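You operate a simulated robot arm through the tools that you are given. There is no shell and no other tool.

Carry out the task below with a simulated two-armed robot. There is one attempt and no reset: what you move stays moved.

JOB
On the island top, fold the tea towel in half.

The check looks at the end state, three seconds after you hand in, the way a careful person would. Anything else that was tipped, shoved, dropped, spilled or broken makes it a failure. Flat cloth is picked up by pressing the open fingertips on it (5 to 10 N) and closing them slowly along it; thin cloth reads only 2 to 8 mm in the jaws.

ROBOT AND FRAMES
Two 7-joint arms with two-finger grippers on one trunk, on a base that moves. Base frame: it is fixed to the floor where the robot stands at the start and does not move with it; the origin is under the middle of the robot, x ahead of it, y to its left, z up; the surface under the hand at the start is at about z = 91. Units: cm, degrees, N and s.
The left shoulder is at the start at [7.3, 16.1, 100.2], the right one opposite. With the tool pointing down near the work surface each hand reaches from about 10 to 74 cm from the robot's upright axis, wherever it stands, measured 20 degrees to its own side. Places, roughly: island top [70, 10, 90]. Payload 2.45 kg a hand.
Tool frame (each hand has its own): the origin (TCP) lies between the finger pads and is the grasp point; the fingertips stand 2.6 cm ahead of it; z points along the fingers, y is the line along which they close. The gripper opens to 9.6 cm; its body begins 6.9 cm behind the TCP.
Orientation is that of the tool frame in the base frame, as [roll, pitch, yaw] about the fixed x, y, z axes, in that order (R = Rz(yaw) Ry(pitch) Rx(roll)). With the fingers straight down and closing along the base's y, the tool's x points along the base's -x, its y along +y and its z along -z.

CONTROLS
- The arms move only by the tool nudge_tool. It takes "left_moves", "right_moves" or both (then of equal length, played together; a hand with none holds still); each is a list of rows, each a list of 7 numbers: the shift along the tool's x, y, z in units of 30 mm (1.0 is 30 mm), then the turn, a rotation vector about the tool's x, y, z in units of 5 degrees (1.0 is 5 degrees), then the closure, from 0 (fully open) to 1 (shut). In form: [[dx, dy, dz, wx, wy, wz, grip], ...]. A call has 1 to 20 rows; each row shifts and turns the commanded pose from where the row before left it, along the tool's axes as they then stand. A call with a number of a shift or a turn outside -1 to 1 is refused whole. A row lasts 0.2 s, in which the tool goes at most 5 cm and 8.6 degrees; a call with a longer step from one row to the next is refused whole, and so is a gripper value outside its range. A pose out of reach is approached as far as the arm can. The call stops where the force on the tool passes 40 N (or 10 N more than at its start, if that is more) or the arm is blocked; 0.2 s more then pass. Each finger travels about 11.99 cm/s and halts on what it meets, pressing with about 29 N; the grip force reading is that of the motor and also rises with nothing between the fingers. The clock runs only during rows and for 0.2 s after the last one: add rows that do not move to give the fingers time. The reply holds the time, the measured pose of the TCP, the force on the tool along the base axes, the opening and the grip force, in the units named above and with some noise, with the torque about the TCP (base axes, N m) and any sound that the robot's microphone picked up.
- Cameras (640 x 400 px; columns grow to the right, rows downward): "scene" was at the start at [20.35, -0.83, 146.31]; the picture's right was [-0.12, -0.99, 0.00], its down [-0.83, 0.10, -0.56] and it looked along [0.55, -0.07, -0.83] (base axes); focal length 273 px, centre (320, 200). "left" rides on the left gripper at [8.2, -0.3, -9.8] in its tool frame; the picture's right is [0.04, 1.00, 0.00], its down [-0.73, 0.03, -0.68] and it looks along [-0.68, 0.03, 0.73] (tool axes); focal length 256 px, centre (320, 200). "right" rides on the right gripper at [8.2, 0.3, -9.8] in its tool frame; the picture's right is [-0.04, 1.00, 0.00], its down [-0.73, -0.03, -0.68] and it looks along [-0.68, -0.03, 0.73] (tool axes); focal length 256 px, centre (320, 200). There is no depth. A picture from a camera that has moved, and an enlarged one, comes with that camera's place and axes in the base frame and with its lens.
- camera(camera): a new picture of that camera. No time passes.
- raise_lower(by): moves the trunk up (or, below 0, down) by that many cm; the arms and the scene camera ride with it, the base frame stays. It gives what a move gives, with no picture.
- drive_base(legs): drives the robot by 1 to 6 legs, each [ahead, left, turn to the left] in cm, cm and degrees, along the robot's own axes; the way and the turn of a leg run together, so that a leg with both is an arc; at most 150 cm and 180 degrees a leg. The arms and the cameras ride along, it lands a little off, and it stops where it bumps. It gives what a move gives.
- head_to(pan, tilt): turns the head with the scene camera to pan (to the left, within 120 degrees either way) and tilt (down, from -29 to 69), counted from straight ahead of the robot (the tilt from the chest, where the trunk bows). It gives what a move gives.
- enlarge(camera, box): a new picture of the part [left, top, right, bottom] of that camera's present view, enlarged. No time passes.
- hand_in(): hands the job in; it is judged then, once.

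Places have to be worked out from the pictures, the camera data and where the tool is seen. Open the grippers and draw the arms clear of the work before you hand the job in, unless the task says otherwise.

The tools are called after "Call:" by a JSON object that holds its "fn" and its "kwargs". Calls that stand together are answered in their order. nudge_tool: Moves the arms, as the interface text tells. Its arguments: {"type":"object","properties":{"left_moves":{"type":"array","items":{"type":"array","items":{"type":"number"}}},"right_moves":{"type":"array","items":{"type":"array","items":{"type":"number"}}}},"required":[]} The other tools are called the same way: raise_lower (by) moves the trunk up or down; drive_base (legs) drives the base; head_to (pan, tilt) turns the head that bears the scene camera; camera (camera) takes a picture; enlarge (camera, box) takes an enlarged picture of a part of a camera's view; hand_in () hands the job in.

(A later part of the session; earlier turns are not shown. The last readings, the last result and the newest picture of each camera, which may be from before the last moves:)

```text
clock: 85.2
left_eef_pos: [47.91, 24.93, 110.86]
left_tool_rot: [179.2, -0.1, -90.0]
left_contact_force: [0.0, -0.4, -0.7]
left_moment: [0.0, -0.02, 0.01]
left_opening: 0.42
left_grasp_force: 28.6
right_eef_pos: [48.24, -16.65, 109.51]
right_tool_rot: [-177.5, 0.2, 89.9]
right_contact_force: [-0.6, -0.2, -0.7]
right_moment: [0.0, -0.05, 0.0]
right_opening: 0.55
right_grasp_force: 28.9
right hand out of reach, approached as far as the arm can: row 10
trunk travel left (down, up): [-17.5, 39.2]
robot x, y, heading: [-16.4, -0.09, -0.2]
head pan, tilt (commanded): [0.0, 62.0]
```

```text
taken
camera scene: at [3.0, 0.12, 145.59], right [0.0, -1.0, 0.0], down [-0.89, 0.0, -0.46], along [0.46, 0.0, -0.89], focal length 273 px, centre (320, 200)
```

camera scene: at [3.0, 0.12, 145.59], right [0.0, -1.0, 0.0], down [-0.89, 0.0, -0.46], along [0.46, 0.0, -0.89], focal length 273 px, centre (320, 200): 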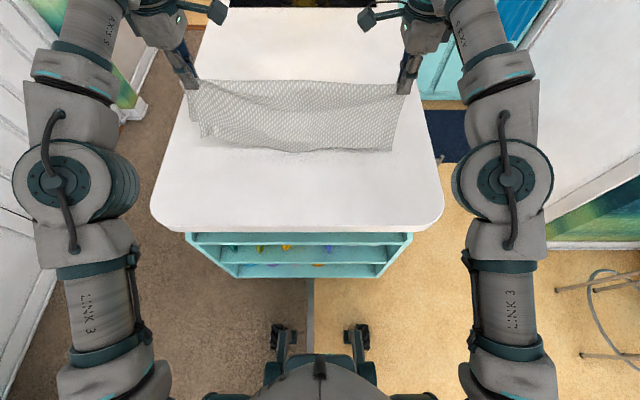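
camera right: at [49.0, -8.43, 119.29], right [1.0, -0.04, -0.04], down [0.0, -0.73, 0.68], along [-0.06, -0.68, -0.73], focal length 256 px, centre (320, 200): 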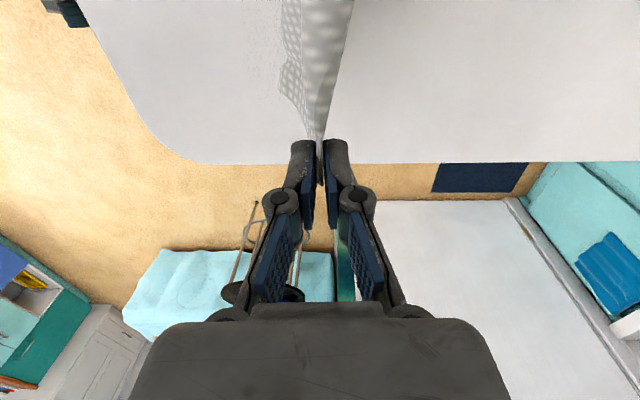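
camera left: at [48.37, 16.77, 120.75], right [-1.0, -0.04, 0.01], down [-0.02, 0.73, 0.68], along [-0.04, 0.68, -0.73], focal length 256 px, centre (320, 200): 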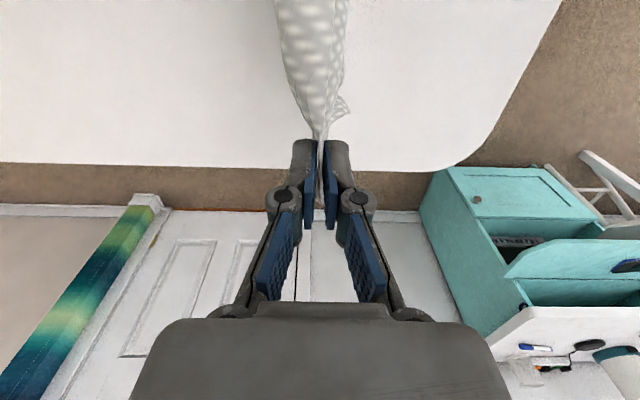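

The towel hangs as a double curtain now. I'll enlarge to see whether the hem dropped open and how the bottom edges compare.

Call:
{"fn": "enlarge", "kwargs": {"camera": "scene", "box": [170, 60, 430, 180]}}

```text
2.46 times, centred on (300, 120) of scene
camera zoom: at [3.0, 0.12, 145.59], right [0.0, -1.0, 0.0], down [-0.89, 0.0, -0.46], along [0.46, 0.0, -0.89], focal length 673 px, centre (369, 397)
```

zoom: 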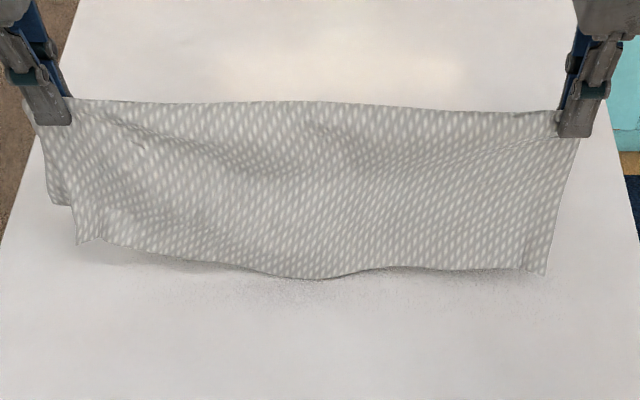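

The hem has dropped open, but the front layer hangs about 2–3 cm lower than the back and just touches the counter. I'll raise the trunk 5 cm so it hangs completely free, then look again.

Call:
{"fn": "raise_lower", "kwargs": {"by": 5}}

Call:
{"fn": "camera", "kwargs": {"camera": "scene"}}

Call:
{"fn": "enlarge", "kwargs": {"camera": "scene", "box": [170, 50, 430, 180]}}

```text
clock: 86.2
left_eef_pos: [46.9, 24.9, 117.89]
left_tool_rot: [-178.7, 0.1, -90.0]
left_contact_force: [-0.7, 0.1, -0.5]
left_moment: [-0.02, -0.01, 0.02]
left_opening: 0.46
left_grasp_force: 29.7
right_eef_pos: [45.99, -16.52, 119.85]
right_tool_rot: [177.0, 0.0, 90.2]
right_contact_force: [0.7, 0.1, -1.0]
right_moment: [0.01, 0.05, 0.03]
right_opening: 0.16
right_grasp_force: 27.2
trunk travel left (down, up): [-22.5, 34.2]
robot x, y, heading: [-16.94, -0.45, -0.0]
head pan, tilt (commanded): [0.0, 62.0]
```

```text
taken
camera scene: at [-1.5, -0.01, 151.03], right [0.0, -1.0, 0.0], down [-0.89, 0.0, -0.46], along [0.46, 0.0, -0.89], focal length 273 px, centre (320, 200)
```

scene: 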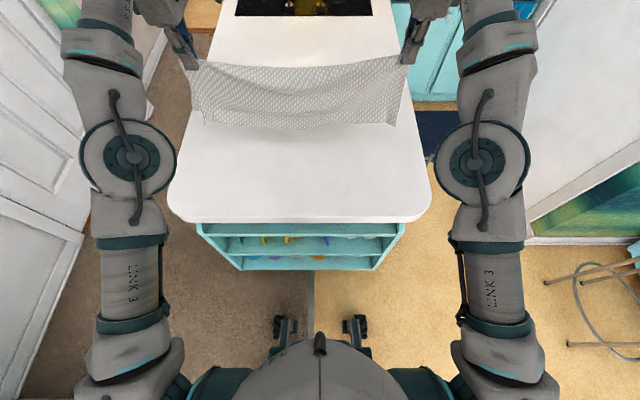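

```text
2.46 times, centred on (300, 115) of scene
camera zoom: at [-1.5, -0.01, 151.03], right [0.0, -1.0, 0.0], down [-0.89, 0.0, -0.46], along [0.46, 0.0, -0.89], focal length 673 px, centre (369, 409)
```

zoom: 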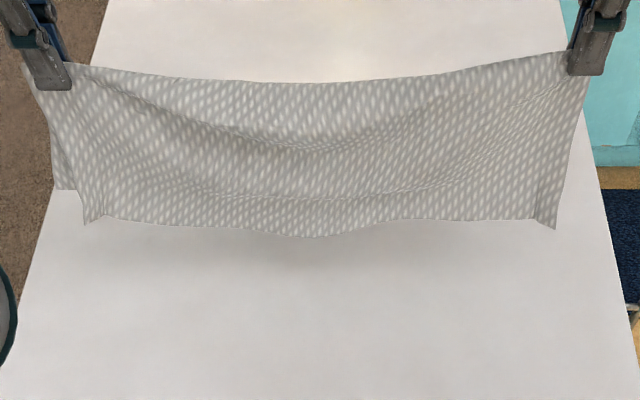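

The hem is fully open now and the towel hangs free, with the crease sagging slightly between the hands. I'll move the hanging towel toward the near side of the island (x ≈ 36.5), level both hands, straighten the grippers, and stretch the crease slightly.

Call:
{"fn": "nudge_tool", "kwargs": {"left_moves": [[-0.008, 0.289, 0.217, -0.022, 0, 0, 1.0], [-0.008, 0.289, 0.217, -0.022, 0, 0, 1.0], [-0.008, 0.289, 0.217, -0.022, 0, 0, 1.0], [-0.008, 0.289, 0.217, -0.022, 0, 0, 1.0], [-0.008, 0.289, 0.217, -0.022, 0, 0, 1.0], [-0.008, 0.289, 0.217, -0.022, 0, 0, 1.0], [-0.008, 0.289, 0.217, -0.022, 0, 0, 1.0], [-0.008, 0.289, 0.217, -0.022, 0, 0, 1.0], [-0.008, 0.289, 0.217, -0.022, 0, 0, 1.0], [-0.008, 0.289, 0.217, -0.022, 0, 0, 1.0], [-0.008, 0.289, 0.217, -0.022, 0, 0, 1.0], [-0.008, 0.289, 0.217, -0.022, 0, 0, 1.0], [0, 0, 0, 0, 0, 0, 1.0]], "right_moves": [[-0.008, -0.264, 0.271, 0.05, 0, 0, 1.0], [-0.008, -0.264, 0.271, 0.05, 0, 0, 1.0], [-0.008, -0.264, 0.271, 0.05, 0, 0, 1.0], [-0.008, -0.264, 0.271, 0.05, 0, 0, 1.0], [-0.008, -0.264, 0.271, 0.05, 0, 0, 1.0], [-0.008, -0.264, 0.271, 0.05, 0, 0, 1.0], [-0.008, -0.264, 0.271, 0.05, 0, 0, 1.0], [-0.008, -0.264, 0.271, 0.05, 0, 0, 1.0], [-0.008, -0.264, 0.271, 0.05, 0, 0, 1.0], [-0.008, -0.264, 0.271, 0.05, 0, 0, 1.0], [-0.008, -0.264, 0.271, 0.05, 0, 0, 1.0], [-0.008, -0.264, 0.271, 0.05, 0, 0, 1.0], [0, 0, 0, 0, 0, 0, 1.0]]}}

Call:
{"fn": "camera", "kwargs": {"camera": "scene"}}

Call:
{"fn": "camera", "kwargs": {"camera": "left"}}

Call:
{"fn": "camera", "kwargs": {"camera": "right"}}

```text
clock: 89.0
left_eef_pos: [36.12, 25.23, 110.01]
left_tool_rot: [-179.9, 0.0, -90.0]
left_contact_force: [0.2, -0.4, 0.8]
left_moment: [0.0, 0.04, 0.0]
left_opening: 0.38
left_grasp_force: 25.4
right_eef_pos: [36.41, -16.71, 109.89]
right_tool_rot: [179.8, 0.0, 90.0]
right_contact_force: [-0.2, 1.0, -0.5]
right_moment: [-0.03, -0.03, -0.03]
right_opening: 0.44
right_grasp_force: 28.5
trunk travel left (down, up): [-22.5, 34.2]
robot x, y, heading: [-16.5, -0.23, -0.1]
head pan, tilt (commanded): [0.0, 62.0]
```

```text
taken
camera scene: at [-1.68, 0.1, 151.07], right [0.0, -1.0, 0.0], down [-0.89, 0.0, -0.47], along [0.47, 0.0, -0.89], focal length 273 px, centre (320, 200)
```

scene: 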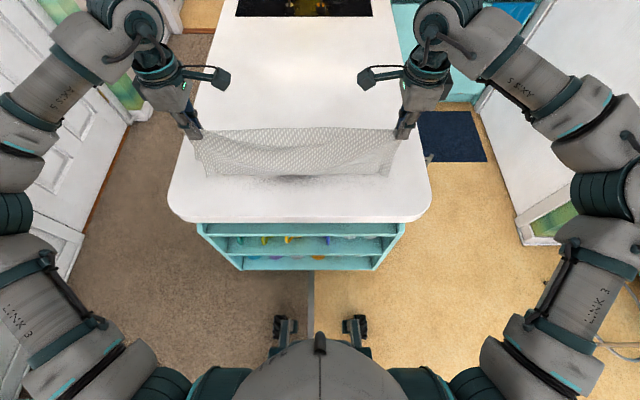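

```text
taken
camera left: at [36.35, 16.99, 119.9], right [-1.0, -0.04, 0.0], down [-0.03, 0.73, 0.68], along [-0.02, 0.68, -0.73], focal length 256 px, centre (320, 200)
```

left: 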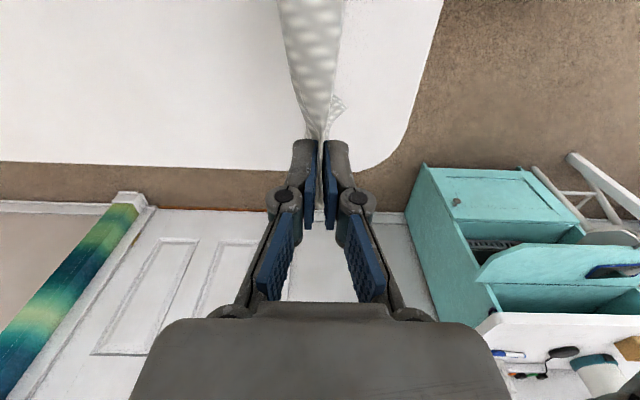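

```text
taken
camera right: at [36.77, -8.57, 119.62], right [1.0, -0.04, 0.0], down [-0.03, -0.73, 0.68], along [-0.02, -0.68, -0.73], focal length 256 px, centre (320, 200)
```

right: 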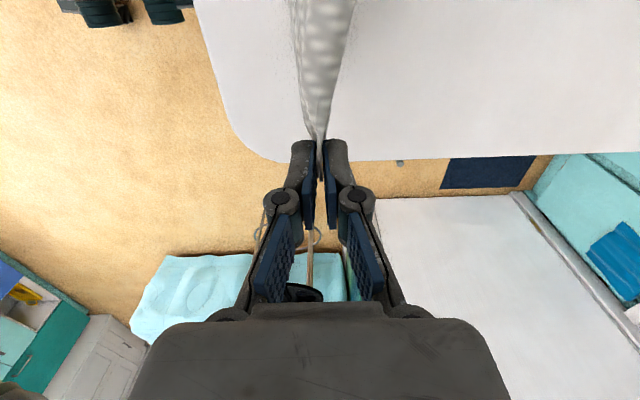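

Both hands are level at z ≈ 110. I'll enlarge to check the bottom edges against the counter before laying it down.

Call:
{"fn": "enlarge", "kwargs": {"camera": "scene", "box": [170, 110, 430, 230]}}

```text
2.46 times, centred on (300, 170) of scene
camera zoom: at [-1.68, 0.1, 151.07], right [0.0, -1.0, 0.0], down [-0.89, 0.0, -0.47], along [0.47, 0.0, -0.89], focal length 673 px, centre (369, 274)
```

zoom: 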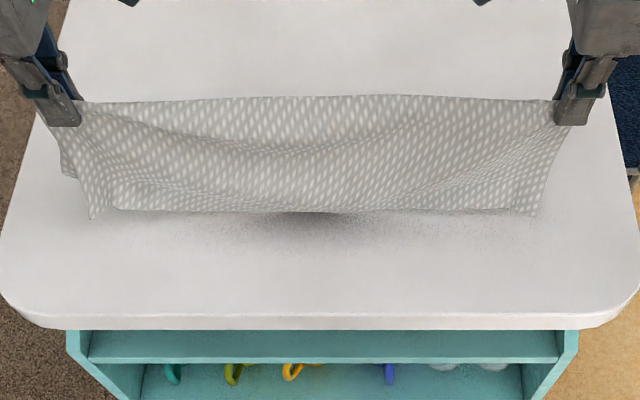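

The front layer's bottom is 1–2 cm above the counter and the back layer hangs a few cm higher. To keep the lay-down within reach, I'll draw the arms back 5 cm (up slightly) and then drive the base forward 5 cm.

Call:
{"fn": "nudge_tool", "kwargs": {"left_moves": [[0, 0.2, -0.1, 0, 0, 0, 1.0], [0, 0.28, -0.1, 0, 0, 0, 1.0], [0, 0.28, -0.1, 0, 0, 0, 1.0], [0, 0.28, 0, 0, 0, 0, 1.0], [0, 0.28, 0, 0, 0, 0, 1.0], [0, 0.28, 0, 0, 0, 0, 1.0], [0, 0, 0, 0, 0, 0, 1.0]], "right_moves": [[0, -0.2, -0.1, 0, 0, 0, 1.0], [0, -0.28, -0.1, 0, 0, 0, 1.0], [0, -0.28, -0.1, 0, 0, 0, 1.0], [0, -0.28, 0, 0, 0, 0, 1.0], [0, -0.28, 0, 0, 0, 0, 1.0], [0, -0.28, 0, 0, 0, 0, 1.0], [0, 0, 0, 0, 0, 0, 1.0]]}}

Call:
{"fn": "drive_base", "kwargs": {"legs": [[5, 0, 0]]}}

Call:
{"fn": "camera", "kwargs": {"camera": "scene"}}

```text
clock: 90.5
left_eef_pos: [31.29, 25.2, 110.85]
left_tool_rot: [-179.9, -0.1, -90.0]
left_contact_force: [-1.1, 0.4, 0.2]
left_moment: [-0.04, -0.01, 0.0]
left_opening: 0.47
left_grasp_force: 29.5
right_eef_pos: [31.51, -16.63, 110.83]
right_tool_rot: [179.8, 0.0, 89.9]
right_contact_force: [0.2, -0.4, 0.6]
right_moment: [-0.01, 0.08, -0.02]
right_opening: 0.38
right_grasp_force: 36.1
trunk travel left (down, up): [-22.5, 34.2]
robot x, y, heading: [-16.83, -0.21, 0.1]
head pan, tilt (commanded): [0.0, 62.0]
```

```text
clock: 91.5
left_eef_pos: [36.01, 25.07, 110.9]
left_tool_rot: [-179.7, 0.0, -90.0]
left_contact_force: [0.4, 0.9, -0.7]
left_moment: [-0.02, 0.02, -0.01]
left_opening: 0.53
left_grasp_force: 31.7
right_eef_pos: [36.27, -16.75, 110.95]
right_tool_rot: [179.7, 0.0, 90.1]
right_contact_force: [0.5, -0.4, -0.2]
right_moment: [0.01, 0.0, 0.0]
right_opening: 0.22
right_grasp_force: 27.8
trunk travel left (down, up): [-22.5, 34.2]
robot x, y, heading: [-11.96, -0.17, 0.1]
head pan, tilt (commanded): [0.0, 62.0]
```

```text
taken
camera scene: at [2.87, 0.1, 151.14], right [0.0, -1.0, 0.0], down [-0.88, 0.0, -0.47], along [0.47, 0.0, -0.88], focal length 273 px, centre (320, 200)
```

scene: 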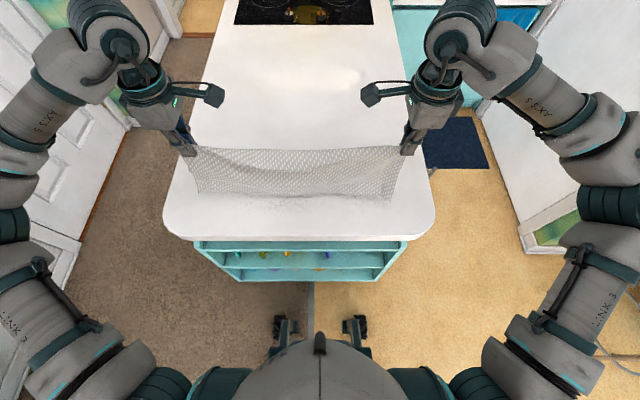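

The base is at x = -12 and the towel hangs at x ≈ 36. Now I'll lay it down, lowering until the lower edges touch and then swinging the crease forward (+x) and down along an arc. First half, then check.

Call:
{"fn": "nudge_tool", "kwargs": {"left_moves": [[0, 0, 0.22, 0, 0, 0, 1.0], [0, 0, 0.22, 0, 0, 0, 1.0], [0, -0.457, 0.04, 0, 0, 0, 1.0], [0, -0.457, 0.04, 0, 0, 0, 1.0], [0, -0.443, 0.118, 0, 0, 0, 1.0], [0, -0.443, 0.118, 0, 0, 0, 1.0], [0, -0.417, 0.195, 0, 0, 0, 1.0], [0, -0.417, 0.195, 0, 0, 0, 1.0], [0, -0.377, 0.263, 0, 0, 0, 1.0], [0, -0.377, 0.263, 0, 0, 0, 1.0], [0, -0.323, 0.323, 0, 0, 0, 1.0], [0, -0.323, 0.323, 0, 0, 0, 1.0]], "right_moves": [[0, 0, 0.22, 0, 0, 0, 1.0], [0, 0, 0.22, 0, 0, 0, 1.0], [0, 0.457, 0.04, 0, 0, 0, 1.0], [0, 0.457, 0.04, 0, 0, 0, 1.0], [0, 0.443, 0.118, 0, 0, 0, 1.0], [0, 0.443, 0.118, 0, 0, 0, 1.0], [0, 0.417, 0.195, 0, 0, 0, 1.0], [0, 0.417, 0.195, 0, 0, 0, 1.0], [0, 0.377, 0.263, 0, 0, 0, 1.0], [0, 0.377, 0.263, 0, 0, 0, 1.0], [0, 0.323, 0.323, 0, 0, 0, 1.0], [0, 0.323, 0.323, 0, 0, 0, 1.0]]}}

Call:
{"fn": "camera", "kwargs": {"camera": "scene"}}

Call:
{"fn": "camera", "kwargs": {"camera": "left"}}

Call:
{"fn": "camera", "kwargs": {"camera": "right"}}

```text
clock: 94.1
left_eef_pos: [48.15, 25.18, 104.11]
left_tool_rot: [-179.6, 0.1, -90.0]
left_contact_force: [-0.7, 0.0, 0.4]
left_moment: [-0.02, 0.06, -0.01]
left_opening: 0.38
left_grasp_force: 26.0
right_eef_pos: [48.67, -16.85, 104.02]
right_tool_rot: [179.7, 0.0, 90.1]
right_contact_force: [1.4, 0.8, 1.7]
right_moment: [0.0, 0.0, -0.02]
right_opening: 0.16
right_grasp_force: 28.8
trunk travel left (down, up): [-22.5, 34.2]
robot x, y, heading: [-11.6, -0.42, 0.0]
head pan, tilt (commanded): [0.0, 62.0]
```

```text
taken
camera scene: at [3.45, 0.09, 151.05], right [0.0, -1.0, 0.0], down [-0.89, 0.0, -0.46], along [0.46, 0.0, -0.89], focal length 273 px, centre (320, 200)
```

scene: 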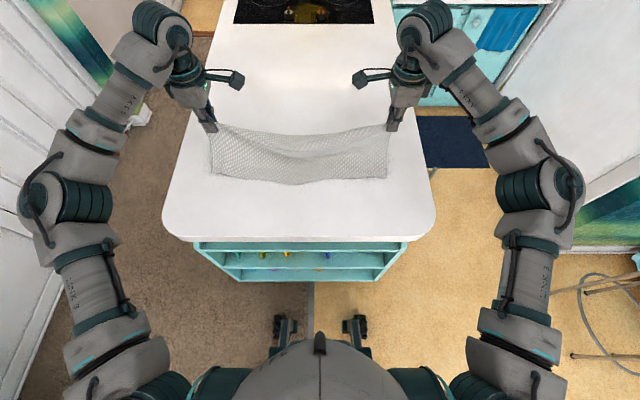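

```text
taken
camera left: at [48.35, 16.97, 114.0], right [-1.0, -0.04, -0.01], down [-0.03, 0.73, 0.68], along [-0.02, 0.68, -0.73], focal length 256 px, centre (320, 200)
```

left: 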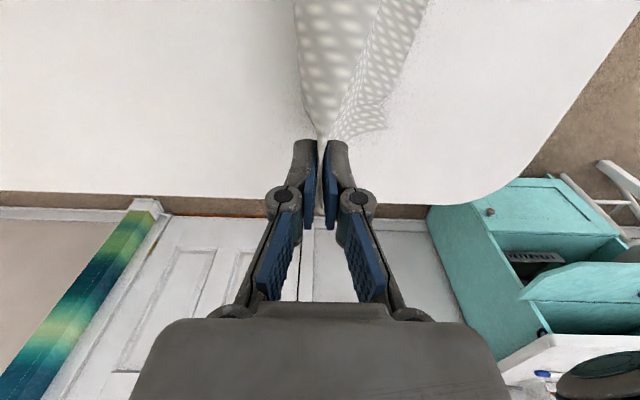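

```text
taken
camera right: at [48.85, -8.72, 113.82], right [1.0, -0.04, 0.01], down [-0.03, -0.73, 0.68], along [-0.02, -0.68, -0.73], focal length 256 px, centre (320, 200)
```

right: 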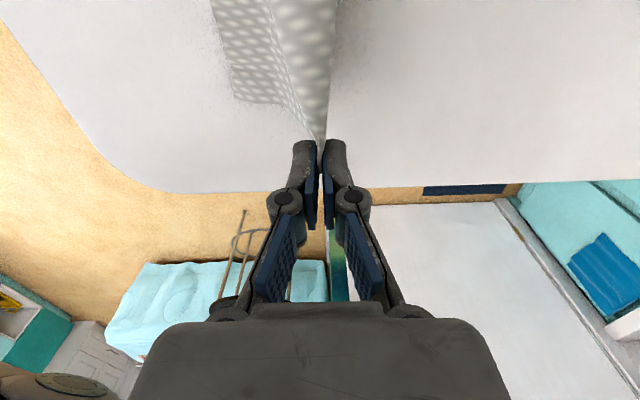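

The front layer is trailing nicely on the counter. I'll check the enlarged view before finishing the lay-down.

Call:
{"fn": "enlarge", "kwargs": {"camera": "scene", "box": [180, 100, 420, 220]}}

```text
2.67 times, centred on (300, 160) of scene
camera zoom: at [3.45, 0.09, 151.05], right [0.0, -1.0, 0.0], down [-0.89, 0.0, -0.46], along [0.46, 0.0, -0.89], focal length 729 px, centre (373, 307)
```

zoom: 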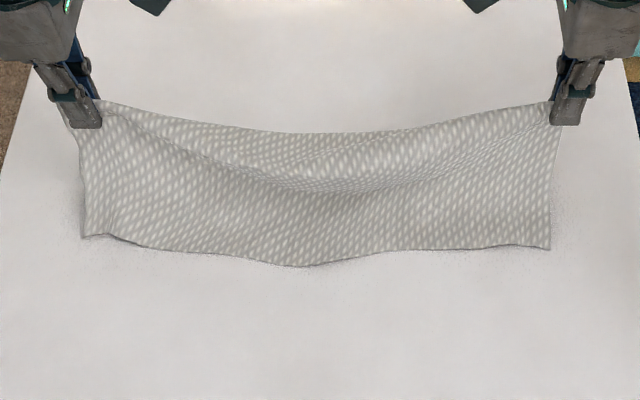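

The crease sags about 3 cm in the middle, so I'll spread the hands 0.5 cm each to straighten it before laying it down.

Call:
{"fn": "nudge_tool", "kwargs": {"left_moves": [[-0.08, 0, 0, 0, 0, 0, 1.0], [-0.08, 0, 0, 0, 0, 0, 1.0], [0, 0, 0, 0, 0, 0, 1.0]], "right_moves": [[-0.08, 0, 0, 0, 0, 0, 1.0], [-0.08, 0, 0, 0, 0, 0, 1.0], [0, 0, 0, 0, 0, 0, 1.0]]}}

Call:
{"fn": "enlarge", "kwargs": {"camera": "scene", "box": [180, 100, 420, 220]}}

```text
clock: 94.9
left_eef_pos: [48.07, 25.64, 104.18]
left_tool_rot: [-179.5, -0.1, -90.0]
left_contact_force: [0.1, -0.5, -2.1]
left_moment: [0.01, -0.02, -0.02]
left_opening: 0.37
left_grasp_force: 25.0
right_eef_pos: [48.53, -17.24, 104.05]
right_tool_rot: [179.5, 0.1, 90.1]
right_contact_force: [0.2, 0.8, 0.1]
right_moment: [0.0, -0.05, 0.02]
right_opening: 0.14
right_grasp_force: 28.4
trunk travel left (down, up): [-22.5, 34.2]
robot x, y, heading: [-11.97, 0.01, 0.0]
head pan, tilt (commanded): [0.0, 62.0]
```

```text
2.67 times, centred on (300, 160) of scene
camera zoom: at [3.35, 0.09, 151.07], right [0.0, -1.0, 0.0], down [-0.89, 0.0, -0.46], along [0.46, 0.0, -0.89], focal length 729 px, centre (373, 307)
```

zoom: 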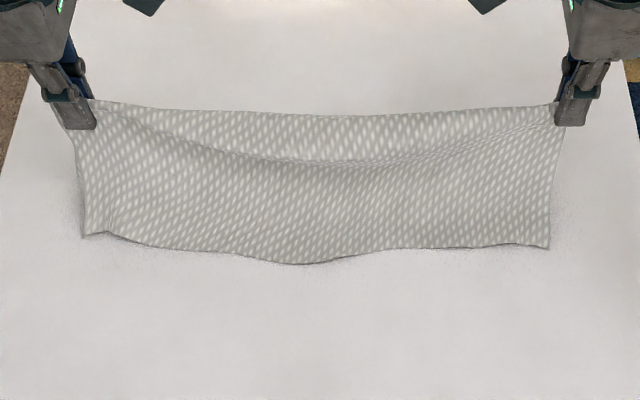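

The crease is much straighter with little tension. I'll spread 0.3 cm more each and complete the arc down to the counter.

Call:
{"fn": "nudge_tool", "kwargs": {"left_moves": [[-0.1, 0, 0, 0, 0, 0, 1.0], [0, -0.263, 0.377, 0, 0, 0, 1.0], [0, -0.263, 0.377, 0, 0, 0, 1.0], [0, -0.195, 0.417, 0, 0, 0, 1.0], [0, -0.195, 0.417, 0, 0, 0, 1.0], [0, -0.118, 0.443, 0, 0, 0, 1.0], [0, -0.118, 0.443, 0, 0, 0, 1.0], [0, -0.04, 0.3, 0, 0, 0, 1.0], [0, 0, 0.2, 0, 0, 0, 1.0], [0, 0, 0, 0, 0, 0, 1.0]], "right_moves": [[-0.1, 0, 0, 0, 0, 0, 1.0], [0, 0.263, 0.377, 0, 0, 0, 1.0], [0, 0.263, 0.377, 0, 0, 0, 1.0], [0, 0.195, 0.417, 0, 0, 0, 1.0], [0, 0.195, 0.417, 0, 0, 0, 1.0], [0, 0.118, 0.443, 0, 0, 0, 1.0], [0, 0.118, 0.443, 0, 0, 0, 1.0], [0, 0.04, 0.3, 0, 0, 0, 1.0], [0, 0, 0.2, 0, 0, 0, 1.0], [0, 0, 0, 0, 0, 0, 1.0]]}}

Call:
{"fn": "enlarge", "kwargs": {"camera": "scene", "box": [180, 100, 420, 220]}}

Call:
{"fn": "camera", "kwargs": {"camera": "left"}}

Call:
{"fn": "camera", "kwargs": {"camera": "right"}}

```text
clock: 97.1
left_eef_pos: [51.73, 25.9, 95.22]
left_tool_rot: [-179.6, -0.1, -90.1]
left_contact_force: [-0.7, -0.1, 1.6]
left_moment: [0.02, 0.13, 0.03]
left_opening: 0.43
left_grasp_force: 25.8
right_eef_pos: [52.11, -17.66, 95.22]
right_tool_rot: [179.6, 0.0, 90.0]
right_contact_force: [-0.2, -0.1, 0.8]
right_moment: [-0.02, -0.02, 0.01]
right_opening: 0.11
right_grasp_force: 27.8
trunk travel left (down, up): [-22.5, 34.2]
robot x, y, heading: [-12.21, 0.06, 0.1]
head pan, tilt (commanded): [0.0, 62.0]
```

```text
2.67 times, centred on (300, 160) of scene
camera zoom: at [3.32, 0.1, 151.07], right [0.0, -1.0, 0.0], down [-0.89, 0.0, -0.46], along [0.46, 0.0, -0.89], focal length 729 px, centre (373, 307)
```

zoom: 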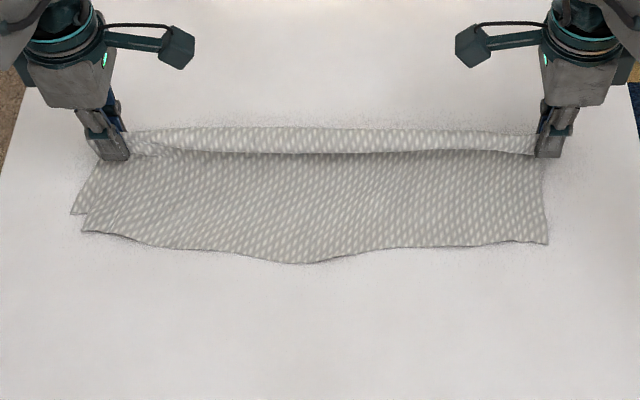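

```text
taken
camera left: at [51.9, 17.74, 105.2], right [-1.0, -0.04, -0.01], down [-0.03, 0.73, 0.68], along [-0.02, 0.68, -0.73], focal length 256 px, centre (320, 200)
```

left: 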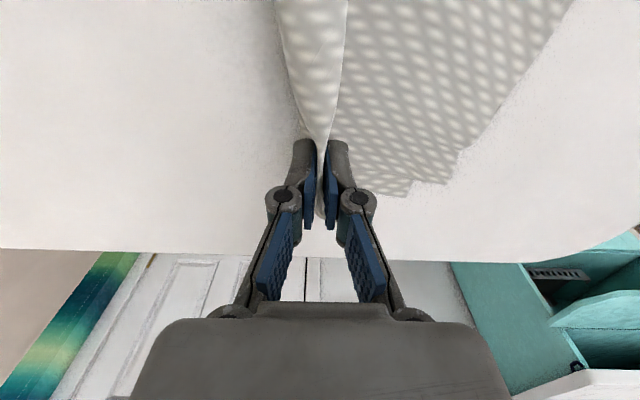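

```text
taken
camera right: at [52.35, -9.51, 105.03], right [1.0, -0.04, 0.01], down [-0.03, -0.73, 0.68], along [-0.02, -0.68, -0.73], focal length 256 px, centre (320, 200)
```

right: 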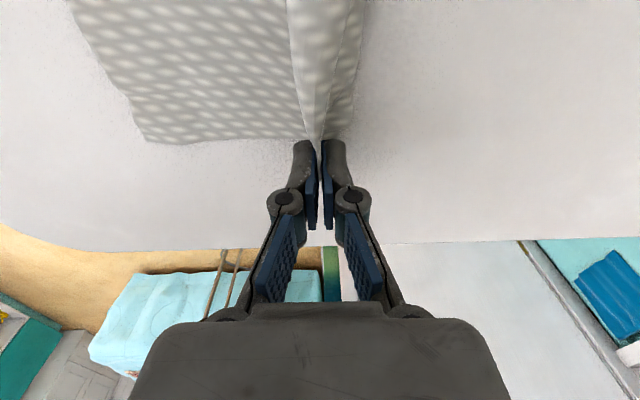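

The towel is down with the hem gone. At the left, the top edge sits at x ≈ 42.7 and the bottom edge at x ≈ 45.2, and the bottom layer has a slack bulge beyond the crease (to x ≈ 54–55). Pulling the crease forward about 2.6 cm should take up that slack and align the top edge with the bottom one.

Call:
{"fn": "nudge_tool", "kwargs": {"left_moves": [[0, -0.1, 0, 0, 0, 0, 1.0], [0, -0.15, 0, 0, 0, 0, 1.0], [0, -0.15, 0, 0, 0, 0, 1.0], [0, -0.15, 0, 0, 0, 0, 1.0], [0, -0.15, 0, 0, 0, 0, 1.0], [0, -0.15, 0, 0, 0, 0, 1.0], [0, 0, 0, 0, 0, 0, 1.0]], "right_moves": [[0, 0.1, 0, 0, 0, 0, 1.0], [0, 0.15, 0, 0, 0, 0, 1.0], [0, 0.15, 0, 0, 0, 0, 1.0], [0, 0.15, 0, 0, 0, 0, 1.0], [0, 0.15, 0, 0, 0, 0, 1.0], [0, 0.15, 0, 0, 0, 0, 1.0], [0, 0, 0, 0, 0, 0, 1.0]]}}

Call:
{"fn": "enlarge", "kwargs": {"camera": "scene", "box": [180, 100, 420, 220]}}

Call:
{"fn": "camera", "kwargs": {"camera": "left"}}

Call:
{"fn": "camera", "kwargs": {"camera": "right"}}

```text
clock: 98.7
left_eef_pos: [54.31, 26.03, 95.39]
left_tool_rot: [-179.6, 0.0, -89.9]
left_contact_force: [-3.4, 0.3, 1.1]
left_moment: [-0.05, -0.31, -0.02]
left_opening: 0.39
left_grasp_force: 34.6
right_eef_pos: [54.49, -17.51, 95.13]
right_tool_rot: [179.6, 0.0, 90.0]
right_contact_force: [6.8, -0.1, 0.9]
right_moment: [0.05, -0.14, -0.05]
right_opening: 0.11
right_grasp_force: 25.9
trunk travel left (down, up): [-22.5, 34.2]
robot x, y, heading: [-11.98, 0.23, -0.0]
head pan, tilt (commanded): [0.0, 62.0]
```

```text
2.67 times, centred on (300, 160) of scene
camera zoom: at [3.36, 0.1, 151.07], right [0.0, -1.0, 0.0], down [-0.89, 0.0, -0.46], along [0.46, 0.0, -0.89], focal length 729 px, centre (373, 307)
```

zoom: 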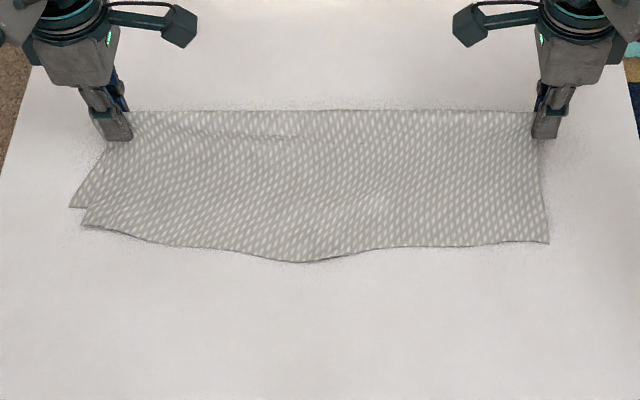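

```text
taken
camera left: at [54.46, 17.8, 105.24], right [-1.0, -0.04, -0.01], down [-0.03, 0.73, 0.68], along [-0.02, 0.68, -0.73], focal length 256 px, centre (320, 200)
```

left: 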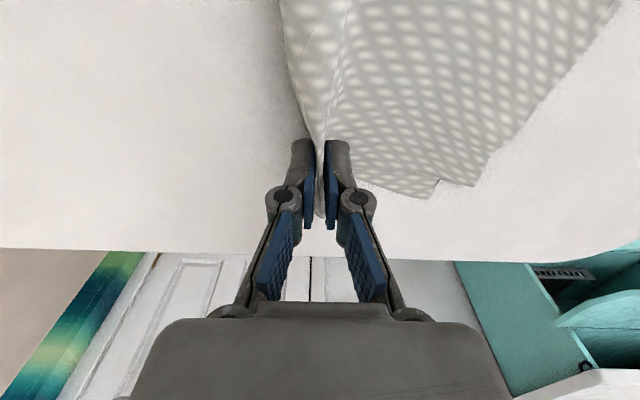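

```text
taken
camera right: at [54.84, -9.43, 105.04], right [1.0, -0.04, 0.01], down [-0.03, -0.73, 0.68], along [-0.02, -0.68, -0.73], focal length 256 px, centre (320, 200)
```

right: 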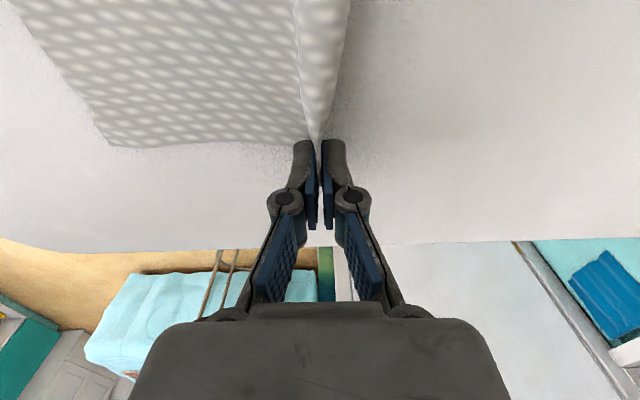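

The layers are now taut and flat, with the crease near x = 56–58, the top edge at x ≈ 43 (left) and 41.7 (right), and the bottom-left corner at x ≈ 45.7. I'll lower the crease to the counter, release it gently, and raise the hands.

Call:
{"fn": "nudge_tool", "kwargs": {"left_moves": [[0, 0.03, 0.12, 0, 0, 0, 1.0], [0, 0.03, 0.12, 0, 0, 0, 1.0], [0, 0, 0, 0, 0, 0, 0.97], [0, 0, 0, 0, 0, 0, 0.93], [0, 0, 0, 0, 0, 0, 0.89], [0, 0, -0.05, 0, 0, 0, 0.85], [0, 0, -0.1, 0, 0, 0, 0.8], [0, 0, -0.2, 0, 0, 0, 0.75], [0, 0, -0.4, 0, 0, 0, 0.7], [0, 0, -0.7, 0, 0, 0, 0.65], [0, 0, -0.8, 0, 0, 0, 0.65], [0, 0, -0.8, 0, 0, 0, 0.65]], "right_moves": [[0, -0.03, 0.12, 0, 0, 0, 1.0], [0, -0.03, 0.12, 0, 0, 0, 1.0], [0, 0, 0, 0, 0, 0, 0.97], [0, 0, 0, 0, 0, 0, 0.93], [0, 0, 0, 0, 0, 0, 0.89], [0, 0, -0.05, 0, 0, 0, 0.85], [0, 0, -0.1, 0, 0, 0, 0.8], [0, 0, -0.2, 0, 0, 0, 0.75], [0, 0, -0.4, 0, 0, 0, 0.7], [0, 0, -0.7, 0, 0, 0, 0.65], [0, 0, -0.8, 0, 0, 0, 0.65], [0, 0, -0.8, 0, 0, 0, 0.65]]}}

Call:
{"fn": "enlarge", "kwargs": {"camera": "scene", "box": [180, 100, 420, 220]}}

Call:
{"fn": "camera", "kwargs": {"camera": "left"}}

Call:
{"fn": "camera", "kwargs": {"camera": "right"}}

```text
clock: 101.3
left_eef_pos: [54.02, 25.99, 104.03]
left_tool_rot: [-179.6, 0.0, -90.1]
left_contact_force: [0.2, 0.9, -0.7]
left_moment: [0.01, -0.04, -0.02]
left_opening: 3.37
left_grasp_force: 0.1
right_eef_pos: [54.25, -17.57, 103.78]
right_tool_rot: [179.5, -0.1, 90.1]
right_contact_force: [0.5, 1.1, -0.1]
right_moment: [-0.02, -0.03, 0.03]
right_opening: 3.35
right_grasp_force: 0.1
trunk travel left (down, up): [-22.5, 34.2]
robot x, y, heading: [-11.83, -0.01, 0.1]
head pan, tilt (commanded): [0.0, 62.0]
```

```text
2.67 times, centred on (300, 160) of scene
camera zoom: at [3.28, 0.09, 151.08], right [0.0, -1.0, 0.0], down [-0.89, 0.0, -0.47], along [0.47, 0.0, -0.89], focal length 729 px, centre (373, 307)
```

zoom: 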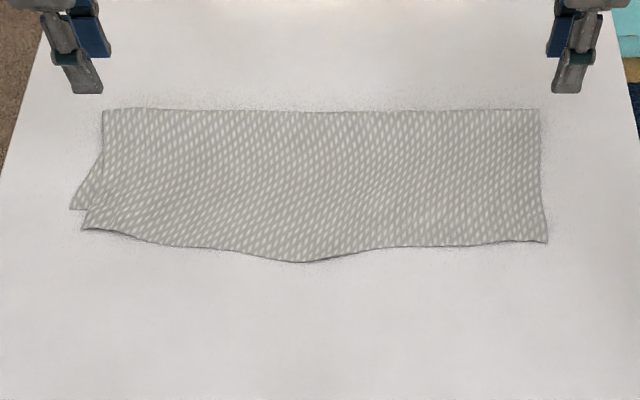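

```text
taken
camera left: at [54.16, 17.74, 113.81], right [-1.0, -0.04, -0.01], down [-0.03, 0.73, 0.68], along [-0.02, 0.68, -0.73], focal length 256 px, centre (320, 200)
```

left: 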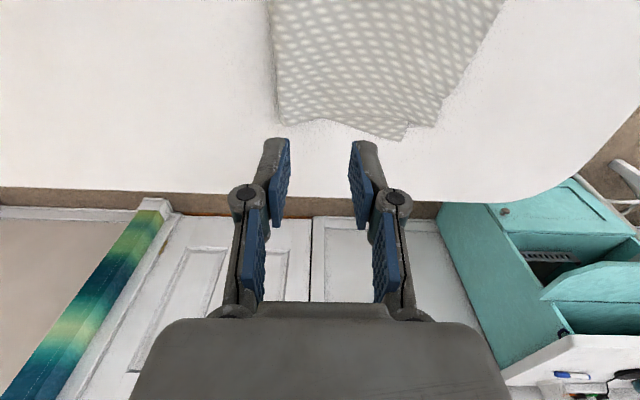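

```text
taken
camera right: at [54.51, -9.46, 113.58], right [1.0, -0.04, 0.01], down [-0.03, -0.73, 0.68], along [-0.02, -0.68, -0.73], focal length 256 px, centre (320, 200)
```

right: 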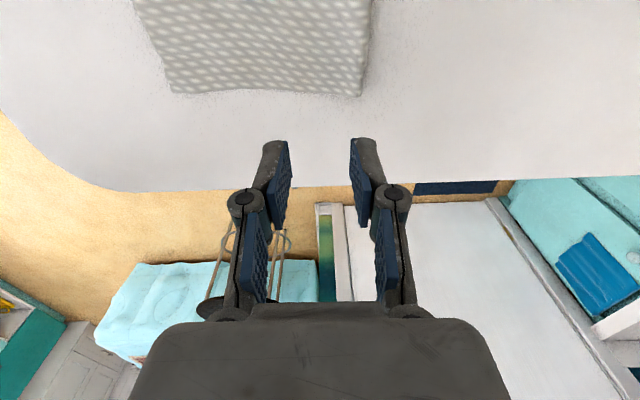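

This is a clean, flat fold with no hem. Remaining flaw: the top layer (about 16 cm) is longer than the bottom (about 13 cm), so its edge overhangs by 2–3 cm or more. Now that the top edge lies flat over the bare counter, I can pick it up there and re-lay it to match. First I'll raise the hands and turn them back to the normal heading.

Call:
{"fn": "nudge_tool", "kwargs": {"left_moves": [[0, 0.5, -0.7, 0, 0, 0, 0.65], [0, 0.5, -0.7, 0, 0, 0, 0.65], [0, 0.5, -0.7, 0, 0, 0, 0.65], [0, 0.5, -0.7, 0, 0, 0, 0.65], [0, 0, 0, 0, 0, 1, 0.65], [0, 0, 0, 0, 0, 1, 0.65], [0, 0, 0, 0, 0, 1, 0.65], [0, 0, 0, 0, 0, 1, 0.65], [0, 0, 0, 0, 0, 1, 0.65], [0, 0, 0, 0, 0, 1, 0.65], [0, 0, 0, 0, 0, 1, 0.65], [0, 0, 0, 0, 0, 1, 0.65], [0, 0, 0, 0, 0, 1, 0.65], [0, 0, 0, 0, 0, 1, 0.65], [0, 0, 0, 0, 0, 1, 0.65], [0, 0, 0, 0, 0, 1, 0.65], [0, 0, 0, 0, 0, 1, 0.65], [0, 0, 0, 0, 0, 1, 0.65], [0, 0, 0, 0, 0, 1, 0.65], [0, 0, 0, 0, 0, 1, 0.65]], "right_moves": [[0, -0.5, -0.7, 0, 0, 0, 0.65], [0, -0.5, -0.7, 0, 0, 0, 0.65], [0, -0.5, -0.7, 0, 0, 0, 0.65], [0, -0.5, -0.7, 0, 0, 0, 0.65], [0, 0, 0, 0, 0, -1, 0.65], [0, 0, 0, 0, 0, -1, 0.65], [0, 0, 0, 0, 0, -1, 0.65], [0, 0, 0, 0, 0, -1, 0.65], [0, 0, 0, 0, 0, -1, 0.65], [0, 0, 0, 0, 0, -1, 0.65], [0, 0, 0, 0, 0, -1, 0.65], [0, 0, 0, 0, 0, -1, 0.65], [0, 0, 0, 0, 0, -1, 0.65], [0, 0, 0, 0, 0, -1, 0.65], [0, 0, 0, 0, 0, -1, 0.65], [0, 0, 0, 0, 0, -1, 0.65], [0, 0, 0, 0, 0, -1, 0.65], [0, 0, 0, 0, 0, -1, 0.65], [0, 0, 0, 0, 0, -1, 0.65], [0, 0, 0, 0, 0, -1, 0.65]]}}

Call:
{"fn": "camera", "kwargs": {"camera": "scene"}}

Call:
{"fn": "enlarge", "kwargs": {"camera": "scene", "box": [180, 110, 420, 210]}}

```text
clock: 105.5
left_eef_pos: [48.01, 25.95, 112.07]
left_tool_rot: [-180.0, 0.4, -170.1]
left_contact_force: [-0.1, 0.7, 0.1]
left_moment: [0.02, -0.01, 0.01]
left_opening: 3.32
left_grasp_force: 0.0
right_eef_pos: [48.31, -17.54, 112.01]
right_tool_rot: [-180.0, 0.3, 170.2]
right_contact_force: [0.5, -1.0, -0.4]
right_moment: [-0.01, -0.02, -0.01]
right_opening: 3.38
right_grasp_force: 0.0
trunk travel left (down, up): [-22.5, 34.2]
robot x, y, heading: [-11.81, -0.4, -0.1]
head pan, tilt (commanded): [0.0, 62.0]
```

```text
taken
camera scene: at [3.37, 0.1, 151.06], right [0.0, -1.0, 0.0], down [-0.89, 0.0, -0.46], along [0.46, 0.0, -0.89], focal length 273 px, centre (320, 200)
```

scene: 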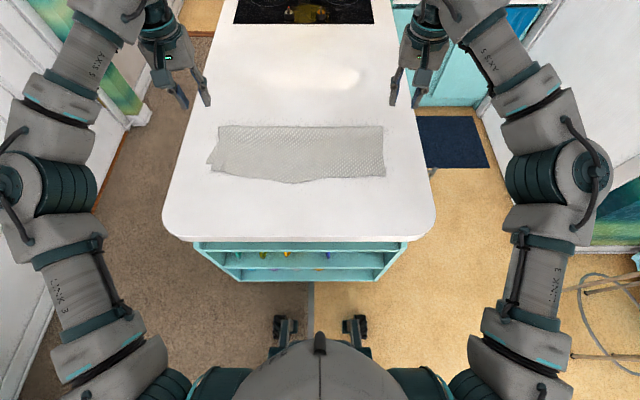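

```text
2.67 times, centred on (300, 160) of scene
camera zoom: at [3.37, 0.1, 151.06], right [0.0, -1.0, 0.0], down [-0.89, 0.0, -0.46], along [0.46, 0.0, -0.89], focal length 729 px, centre (373, 307)
```

zoom: 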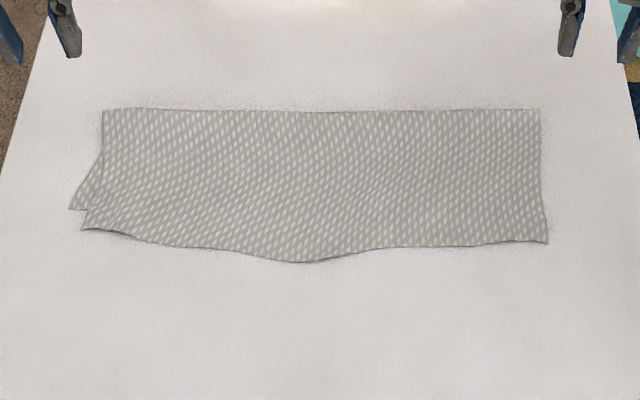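

The fold is decent, but the top layer overhangs by roughly 3–5 cm, so I'll re-lay it. First I'll lower the trunk back to its earlier height (hands are well clear at z = 112) and drive forward 8 cm for reach.

Call:
{"fn": "raise_lower", "kwargs": {"by": -5}}

Call:
{"fn": "drive_base", "kwargs": {"legs": [[8, 0, 0]]}}

Call:
{"fn": "camera", "kwargs": {"camera": "scene"}}

```text
clock: 106.4
left_eef_pos: [47.84, 26.07, 107.25]
left_tool_rot: [-179.8, 0.6, -170.2]
left_contact_force: [0.4, 0.5, -0.4]
left_moment: [0.0, 0.01, 0.02]
left_opening: 3.36
left_grasp_force: 0.0
right_eef_pos: [48.07, -17.55, 107.26]
right_tool_rot: [179.9, 0.6, 170.1]
right_contact_force: [-0.5, 0.1, -0.4]
right_moment: [-0.02, -0.02, 0.01]
right_opening: 3.38
right_grasp_force: 0.1
trunk travel left (down, up): [-17.5, 39.2]
robot x, y, heading: [-12.02, -0.24, 0.1]
head pan, tilt (commanded): [0.0, 62.0]
```

```text
clock: 107.5
left_eef_pos: [56.07, 25.88, 107.01]
left_tool_rot: [180.0, 0.3, -170.1]
left_contact_force: [0.6, 0.8, -1.0]
left_moment: [0.0, 0.05, 0.0]
left_opening: 3.36
left_grasp_force: 0.0
right_eef_pos: [56.3, -17.67, 107.0]
right_tool_rot: [-179.9, 0.4, 169.9]
right_contact_force: [-0.3, -0.2, 1.5]
right_moment: [0.03, 0.02, -0.01]
right_opening: 3.36
right_grasp_force: 0.0
trunk travel left (down, up): [-17.5, 39.2]
robot x, y, heading: [-3.81, 0.08, 0.0]
head pan, tilt (commanded): [0.0, 62.0]
```

```text
taken
camera scene: at [15.93, 0.06, 145.6], right [0.0, -1.0, 0.0], down [-0.89, 0.0, -0.46], along [0.46, 0.0, -0.89], focal length 273 px, centre (320, 200)
```

scene: 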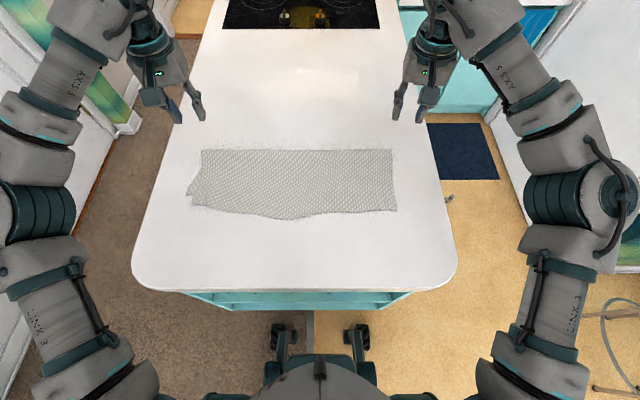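

Next I'll finish the yaw correction and hover both hands above the overhanging near edge of the top layer, at about (44.2, 24.8) and (42.8, -13.6).

Call:
{"fn": "nudge_tool", "kwargs": {"left_moves": [[0, 0, 0, 0, 0, 1, 0.65], [0, 0, 0, 0, 0, 1, 0.65], [0.496, -0.046, 0.375, 0, 0, 0, 0.65], [0.496, -0.046, 0.375, 0, 0, 0, 0.65], [0.496, -0.046, 0.375, 0, 0, 0, 0.65], [0.496, -0.046, 0.375, 0, 0, 0, 0.65], [0.496, -0.046, 0.375, 0, 0, 0, 0.65], [0.496, -0.046, 0.375, 0, 0, 0, 0.65], [0.496, -0.046, 0.375, 0, 0, 0, 0.65], [0.496, -0.046, 0.375, 0, 0, 0, 0.65], [0, 0, 0, 0, 0, 0, 0.65]], "right_moves": [[0, 0, 0, 0, 0, -1, 0.65], [0, 0, 0, 0, 0, -1, 0.65], [0.5625, 0.171, 0.375, 0, 0, 0, 0.65], [0.5625, 0.171, 0.375, 0, 0, 0, 0.65], [0.5625, 0.171, 0.375, 0, 0, 0, 0.65], [0.5625, 0.171, 0.375, 0, 0, 0, 0.65], [0.5625, 0.171, 0.375, 0, 0, 0, 0.65], [0.5625, 0.171, 0.375, 0, 0, 0, 0.65], [0.5625, 0.171, 0.375, 0, 0, 0, 0.65], [0.5625, 0.171, 0.375, 0, 0, 0, 0.65], [0, 0, 0, 0, 0, 0, 0.65]]}}

Call:
{"fn": "camera", "kwargs": {"camera": "left"}}

Call:
{"fn": "camera", "kwargs": {"camera": "right"}}

Call:
{"fn": "enlarge", "kwargs": {"camera": "scene", "box": [160, 120, 440, 260]}}

```text
clock: 109.8
left_eef_pos: [43.65, 24.87, 98.15]
left_tool_rot: [179.9, 0.7, 180.0]
left_contact_force: [1.0, 0.5, -0.3]
left_moment: [-0.02, 0.0, 0.0]
left_opening: 3.34
left_grasp_force: 0.2
right_eef_pos: [42.33, -13.64, 98.19]
right_tool_rot: [-180.0, 0.7, 179.9]
right_contact_force: [0.0, -0.6, 0.8]
right_moment: [-0.03, -0.01, 0.02]
right_opening: 3.37
right_grasp_force: 0.1
trunk travel left (down, up): [-17.5, 39.2]
robot x, y, heading: [-4.3, -0.04, -0.2]
head pan, tilt (commanded): [0.0, 62.0]
```

```text
taken
camera left: at [35.34, 24.45, 107.95], right [-0.04, 1.0, 0.0], down [0.73, 0.03, 0.69], along [0.69, 0.03, -0.73], focal length 256 px, centre (320, 200)
```

left: 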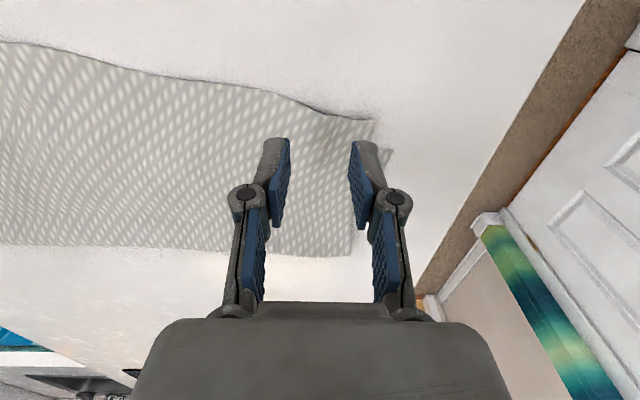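

```text
taken
camera right: at [34.12, -13.33, 107.87], right [0.04, 1.0, 0.0], down [0.73, -0.03, 0.69], along [0.69, -0.03, -0.73], focal length 256 px, centre (320, 200)
```

right: 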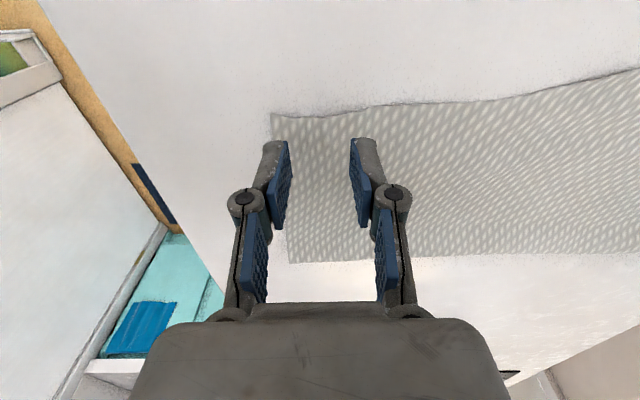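

```text
2.29 times, centred on (300, 190) of scene
camera zoom: at [15.82, 0.07, 145.6], right [0.0, -1.0, 0.0], down [-0.89, 0.0, -0.46], along [0.46, 0.0, -0.89], focal length 625 px, centre (366, 223)
```

zoom: 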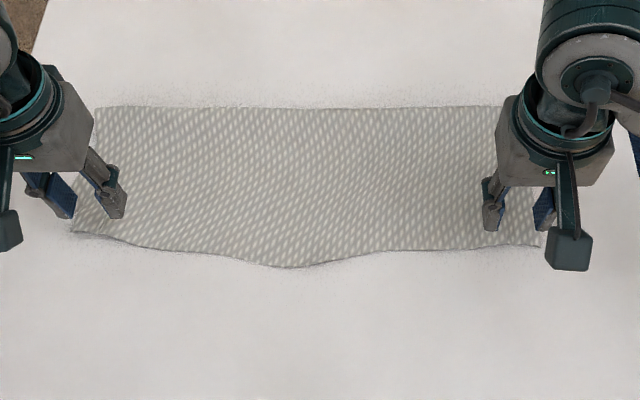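

The views show the top edge at about x = 42.3–43.2 (left) and 41.9 (right), and the bottom layer's corner at 45.7. I'll shift both hands about 0.6 cm forward so the pads lie just inside the edge, and lower to near contact.

Call:
{"fn": "nudge_tool", "kwargs": {"left_moves": [[-0.2, 0, 0.35, 0, 0, 0, 0.65], [0, 0, 0.35, 0, 0, 0, 0.65], [0, 0, 0.35, 0, 0, 0, 0.65], [0, 0, 0.25, 0, 0, 0, 0.65], [0, 0, 0.06, 0, 0, 0, 0.65], [0, 0, 0, 0, 0, 0, 0.65]], "right_moves": [[-0.233, 0, 0.35, 0, 0, 0, 0.65], [0, 0, 0.35, 0, 0, 0, 0.65], [0, 0, 0.35, 0, 0, 0, 0.65], [0, 0, 0.25, 0, 0, 0, 0.65], [0, 0, 0.06, 0, 0, 0, 0.65], [0, 0, 0, 0, 0, 0, 0.65]]}}

Call:
{"fn": "camera", "kwargs": {"camera": "left"}}

Call:
{"fn": "camera", "kwargs": {"camera": "right"}}

```text
clock: 111.2
left_eef_pos: [44.32, 24.86, 94.24]
left_tool_rot: [180.0, 0.6, 179.9]
left_contact_force: [-0.9, 0.2, 0.0]
left_moment: [0.01, -0.01, -0.02]
left_opening: 3.35
left_grasp_force: 0.0
right_eef_pos: [43.14, -13.55, 94.0]
right_tool_rot: [-180.0, 0.7, 179.8]
right_contact_force: [-0.4, -0.3, -0.6]
right_moment: [0.0, -0.01, 0.02]
right_opening: 3.38
right_grasp_force: 0.0
trunk travel left (down, up): [-17.5, 39.2]
robot x, y, heading: [-3.77, 0.16, 0.1]
head pan, tilt (commanded): [0.0, 62.0]
```

```text
taken
camera left: at [36.02, 24.36, 103.97], right [-0.04, 1.0, 0.0], down [0.73, 0.03, 0.69], along [0.69, 0.03, -0.73], focal length 256 px, centre (320, 200)
```

left: 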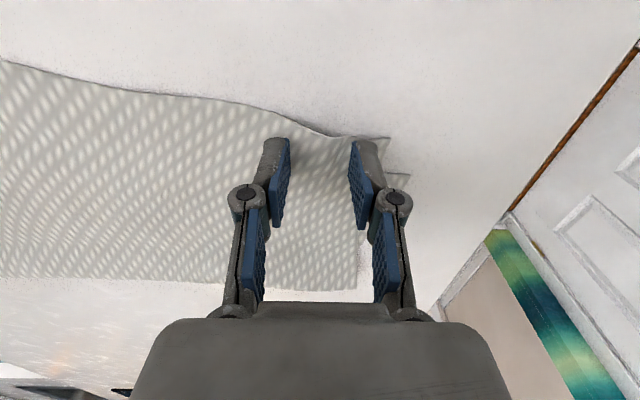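

```text
taken
camera right: at [34.86, -13.33, 103.78], right [0.04, 1.0, 0.0], down [0.73, -0.03, 0.69], along [0.69, -0.03, -0.73], focal length 256 px, centre (320, 200)
```

right: 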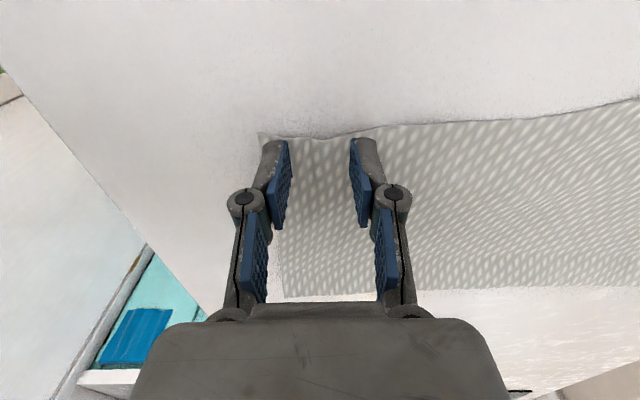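

Both finger pairs sit just inside the edge. I'll make fine downward steps to reach light contact.

Call:
{"fn": "nudge_tool", "kwargs": {"left_moves": [[0, 0, 0.05, 0, 0, 0, 0.65], [0, 0, 0.05, 0, 0, 0, 0.65], [0, 0, 0.05, 0, 0, 0, 0.65], [0, 0, 0, 0, 0, 0, 0.65]], "right_moves": [[0, 0, 0.05, 0, 0, 0, 0.65], [0, 0, 0.03, 0, 0, 0, 0.65], [0, 0, 0.02, 0, 0, 0, 0.65], [0, 0, 0, 0, 0, 0, 0.65]]}}

```text
clock: 112.2
left_eef_pos: [44.35, 24.76, 93.77]
left_tool_rot: [-180.0, 0.7, -180.0]
left_contact_force: [1.9, -0.2, 5.8]
left_moment: [-0.02, -0.09, -0.01]
left_opening: 3.38
left_grasp_force: 0.2
right_eef_pos: [43.18, -13.56, 93.89]
right_tool_rot: [-179.9, 0.7, 179.9]
right_contact_force: [0.7, 0.3, 0.5]
right_moment: [0.04, 0.01, 0.0]
right_opening: 3.36
right_grasp_force: 0.0
trunk travel left (down, up): [-17.5, 39.2]
robot x, y, heading: [-4.0, -0.07, -0.4]
head pan, tilt (commanded): [0.0, 62.0]
```

The left hand presses at 5.8 N and the right is just about to touch. I'll lower the right a bit more.

Call:
{"fn": "nudge_tool", "kwargs": {"left_moves": [[0, 0, 0, 0, 0, 0, 0.65], [0, 0, 0, 0, 0, 0, 0.65], [0, 0, 0, 0, 0, 0, 0.65]], "right_moves": [[0, 0, 0.04, 0, 0, 0, 0.65], [0, 0, 0.03, 0, 0, 0, 0.65], [0, 0, 0, 0, 0, 0, 0.65]]}}

```text
clock: 113.0
left_eef_pos: [44.14, 24.69, 93.77]
left_tool_rot: [180.0, 0.7, 179.9]
left_contact_force: [3.0, 0.2, 5.1]
left_moment: [-0.08, -0.01, 0.0]
left_opening: 3.39
left_grasp_force: 0.5
right_eef_pos: [43.0, -13.67, 93.74]
right_tool_rot: [180.0, 0.7, 179.8]
right_contact_force: [0.6, 0.0, 17.5]
right_moment: [-0.1, 0.1, 0.03]
right_opening: 3.3
right_grasp_force: 5.4
trunk travel left (down, up): [-17.5, 39.2]
robot x, y, heading: [-3.97, -0.05, -0.2]
head pan, tilt (commanded): [0.0, 62.0]
```

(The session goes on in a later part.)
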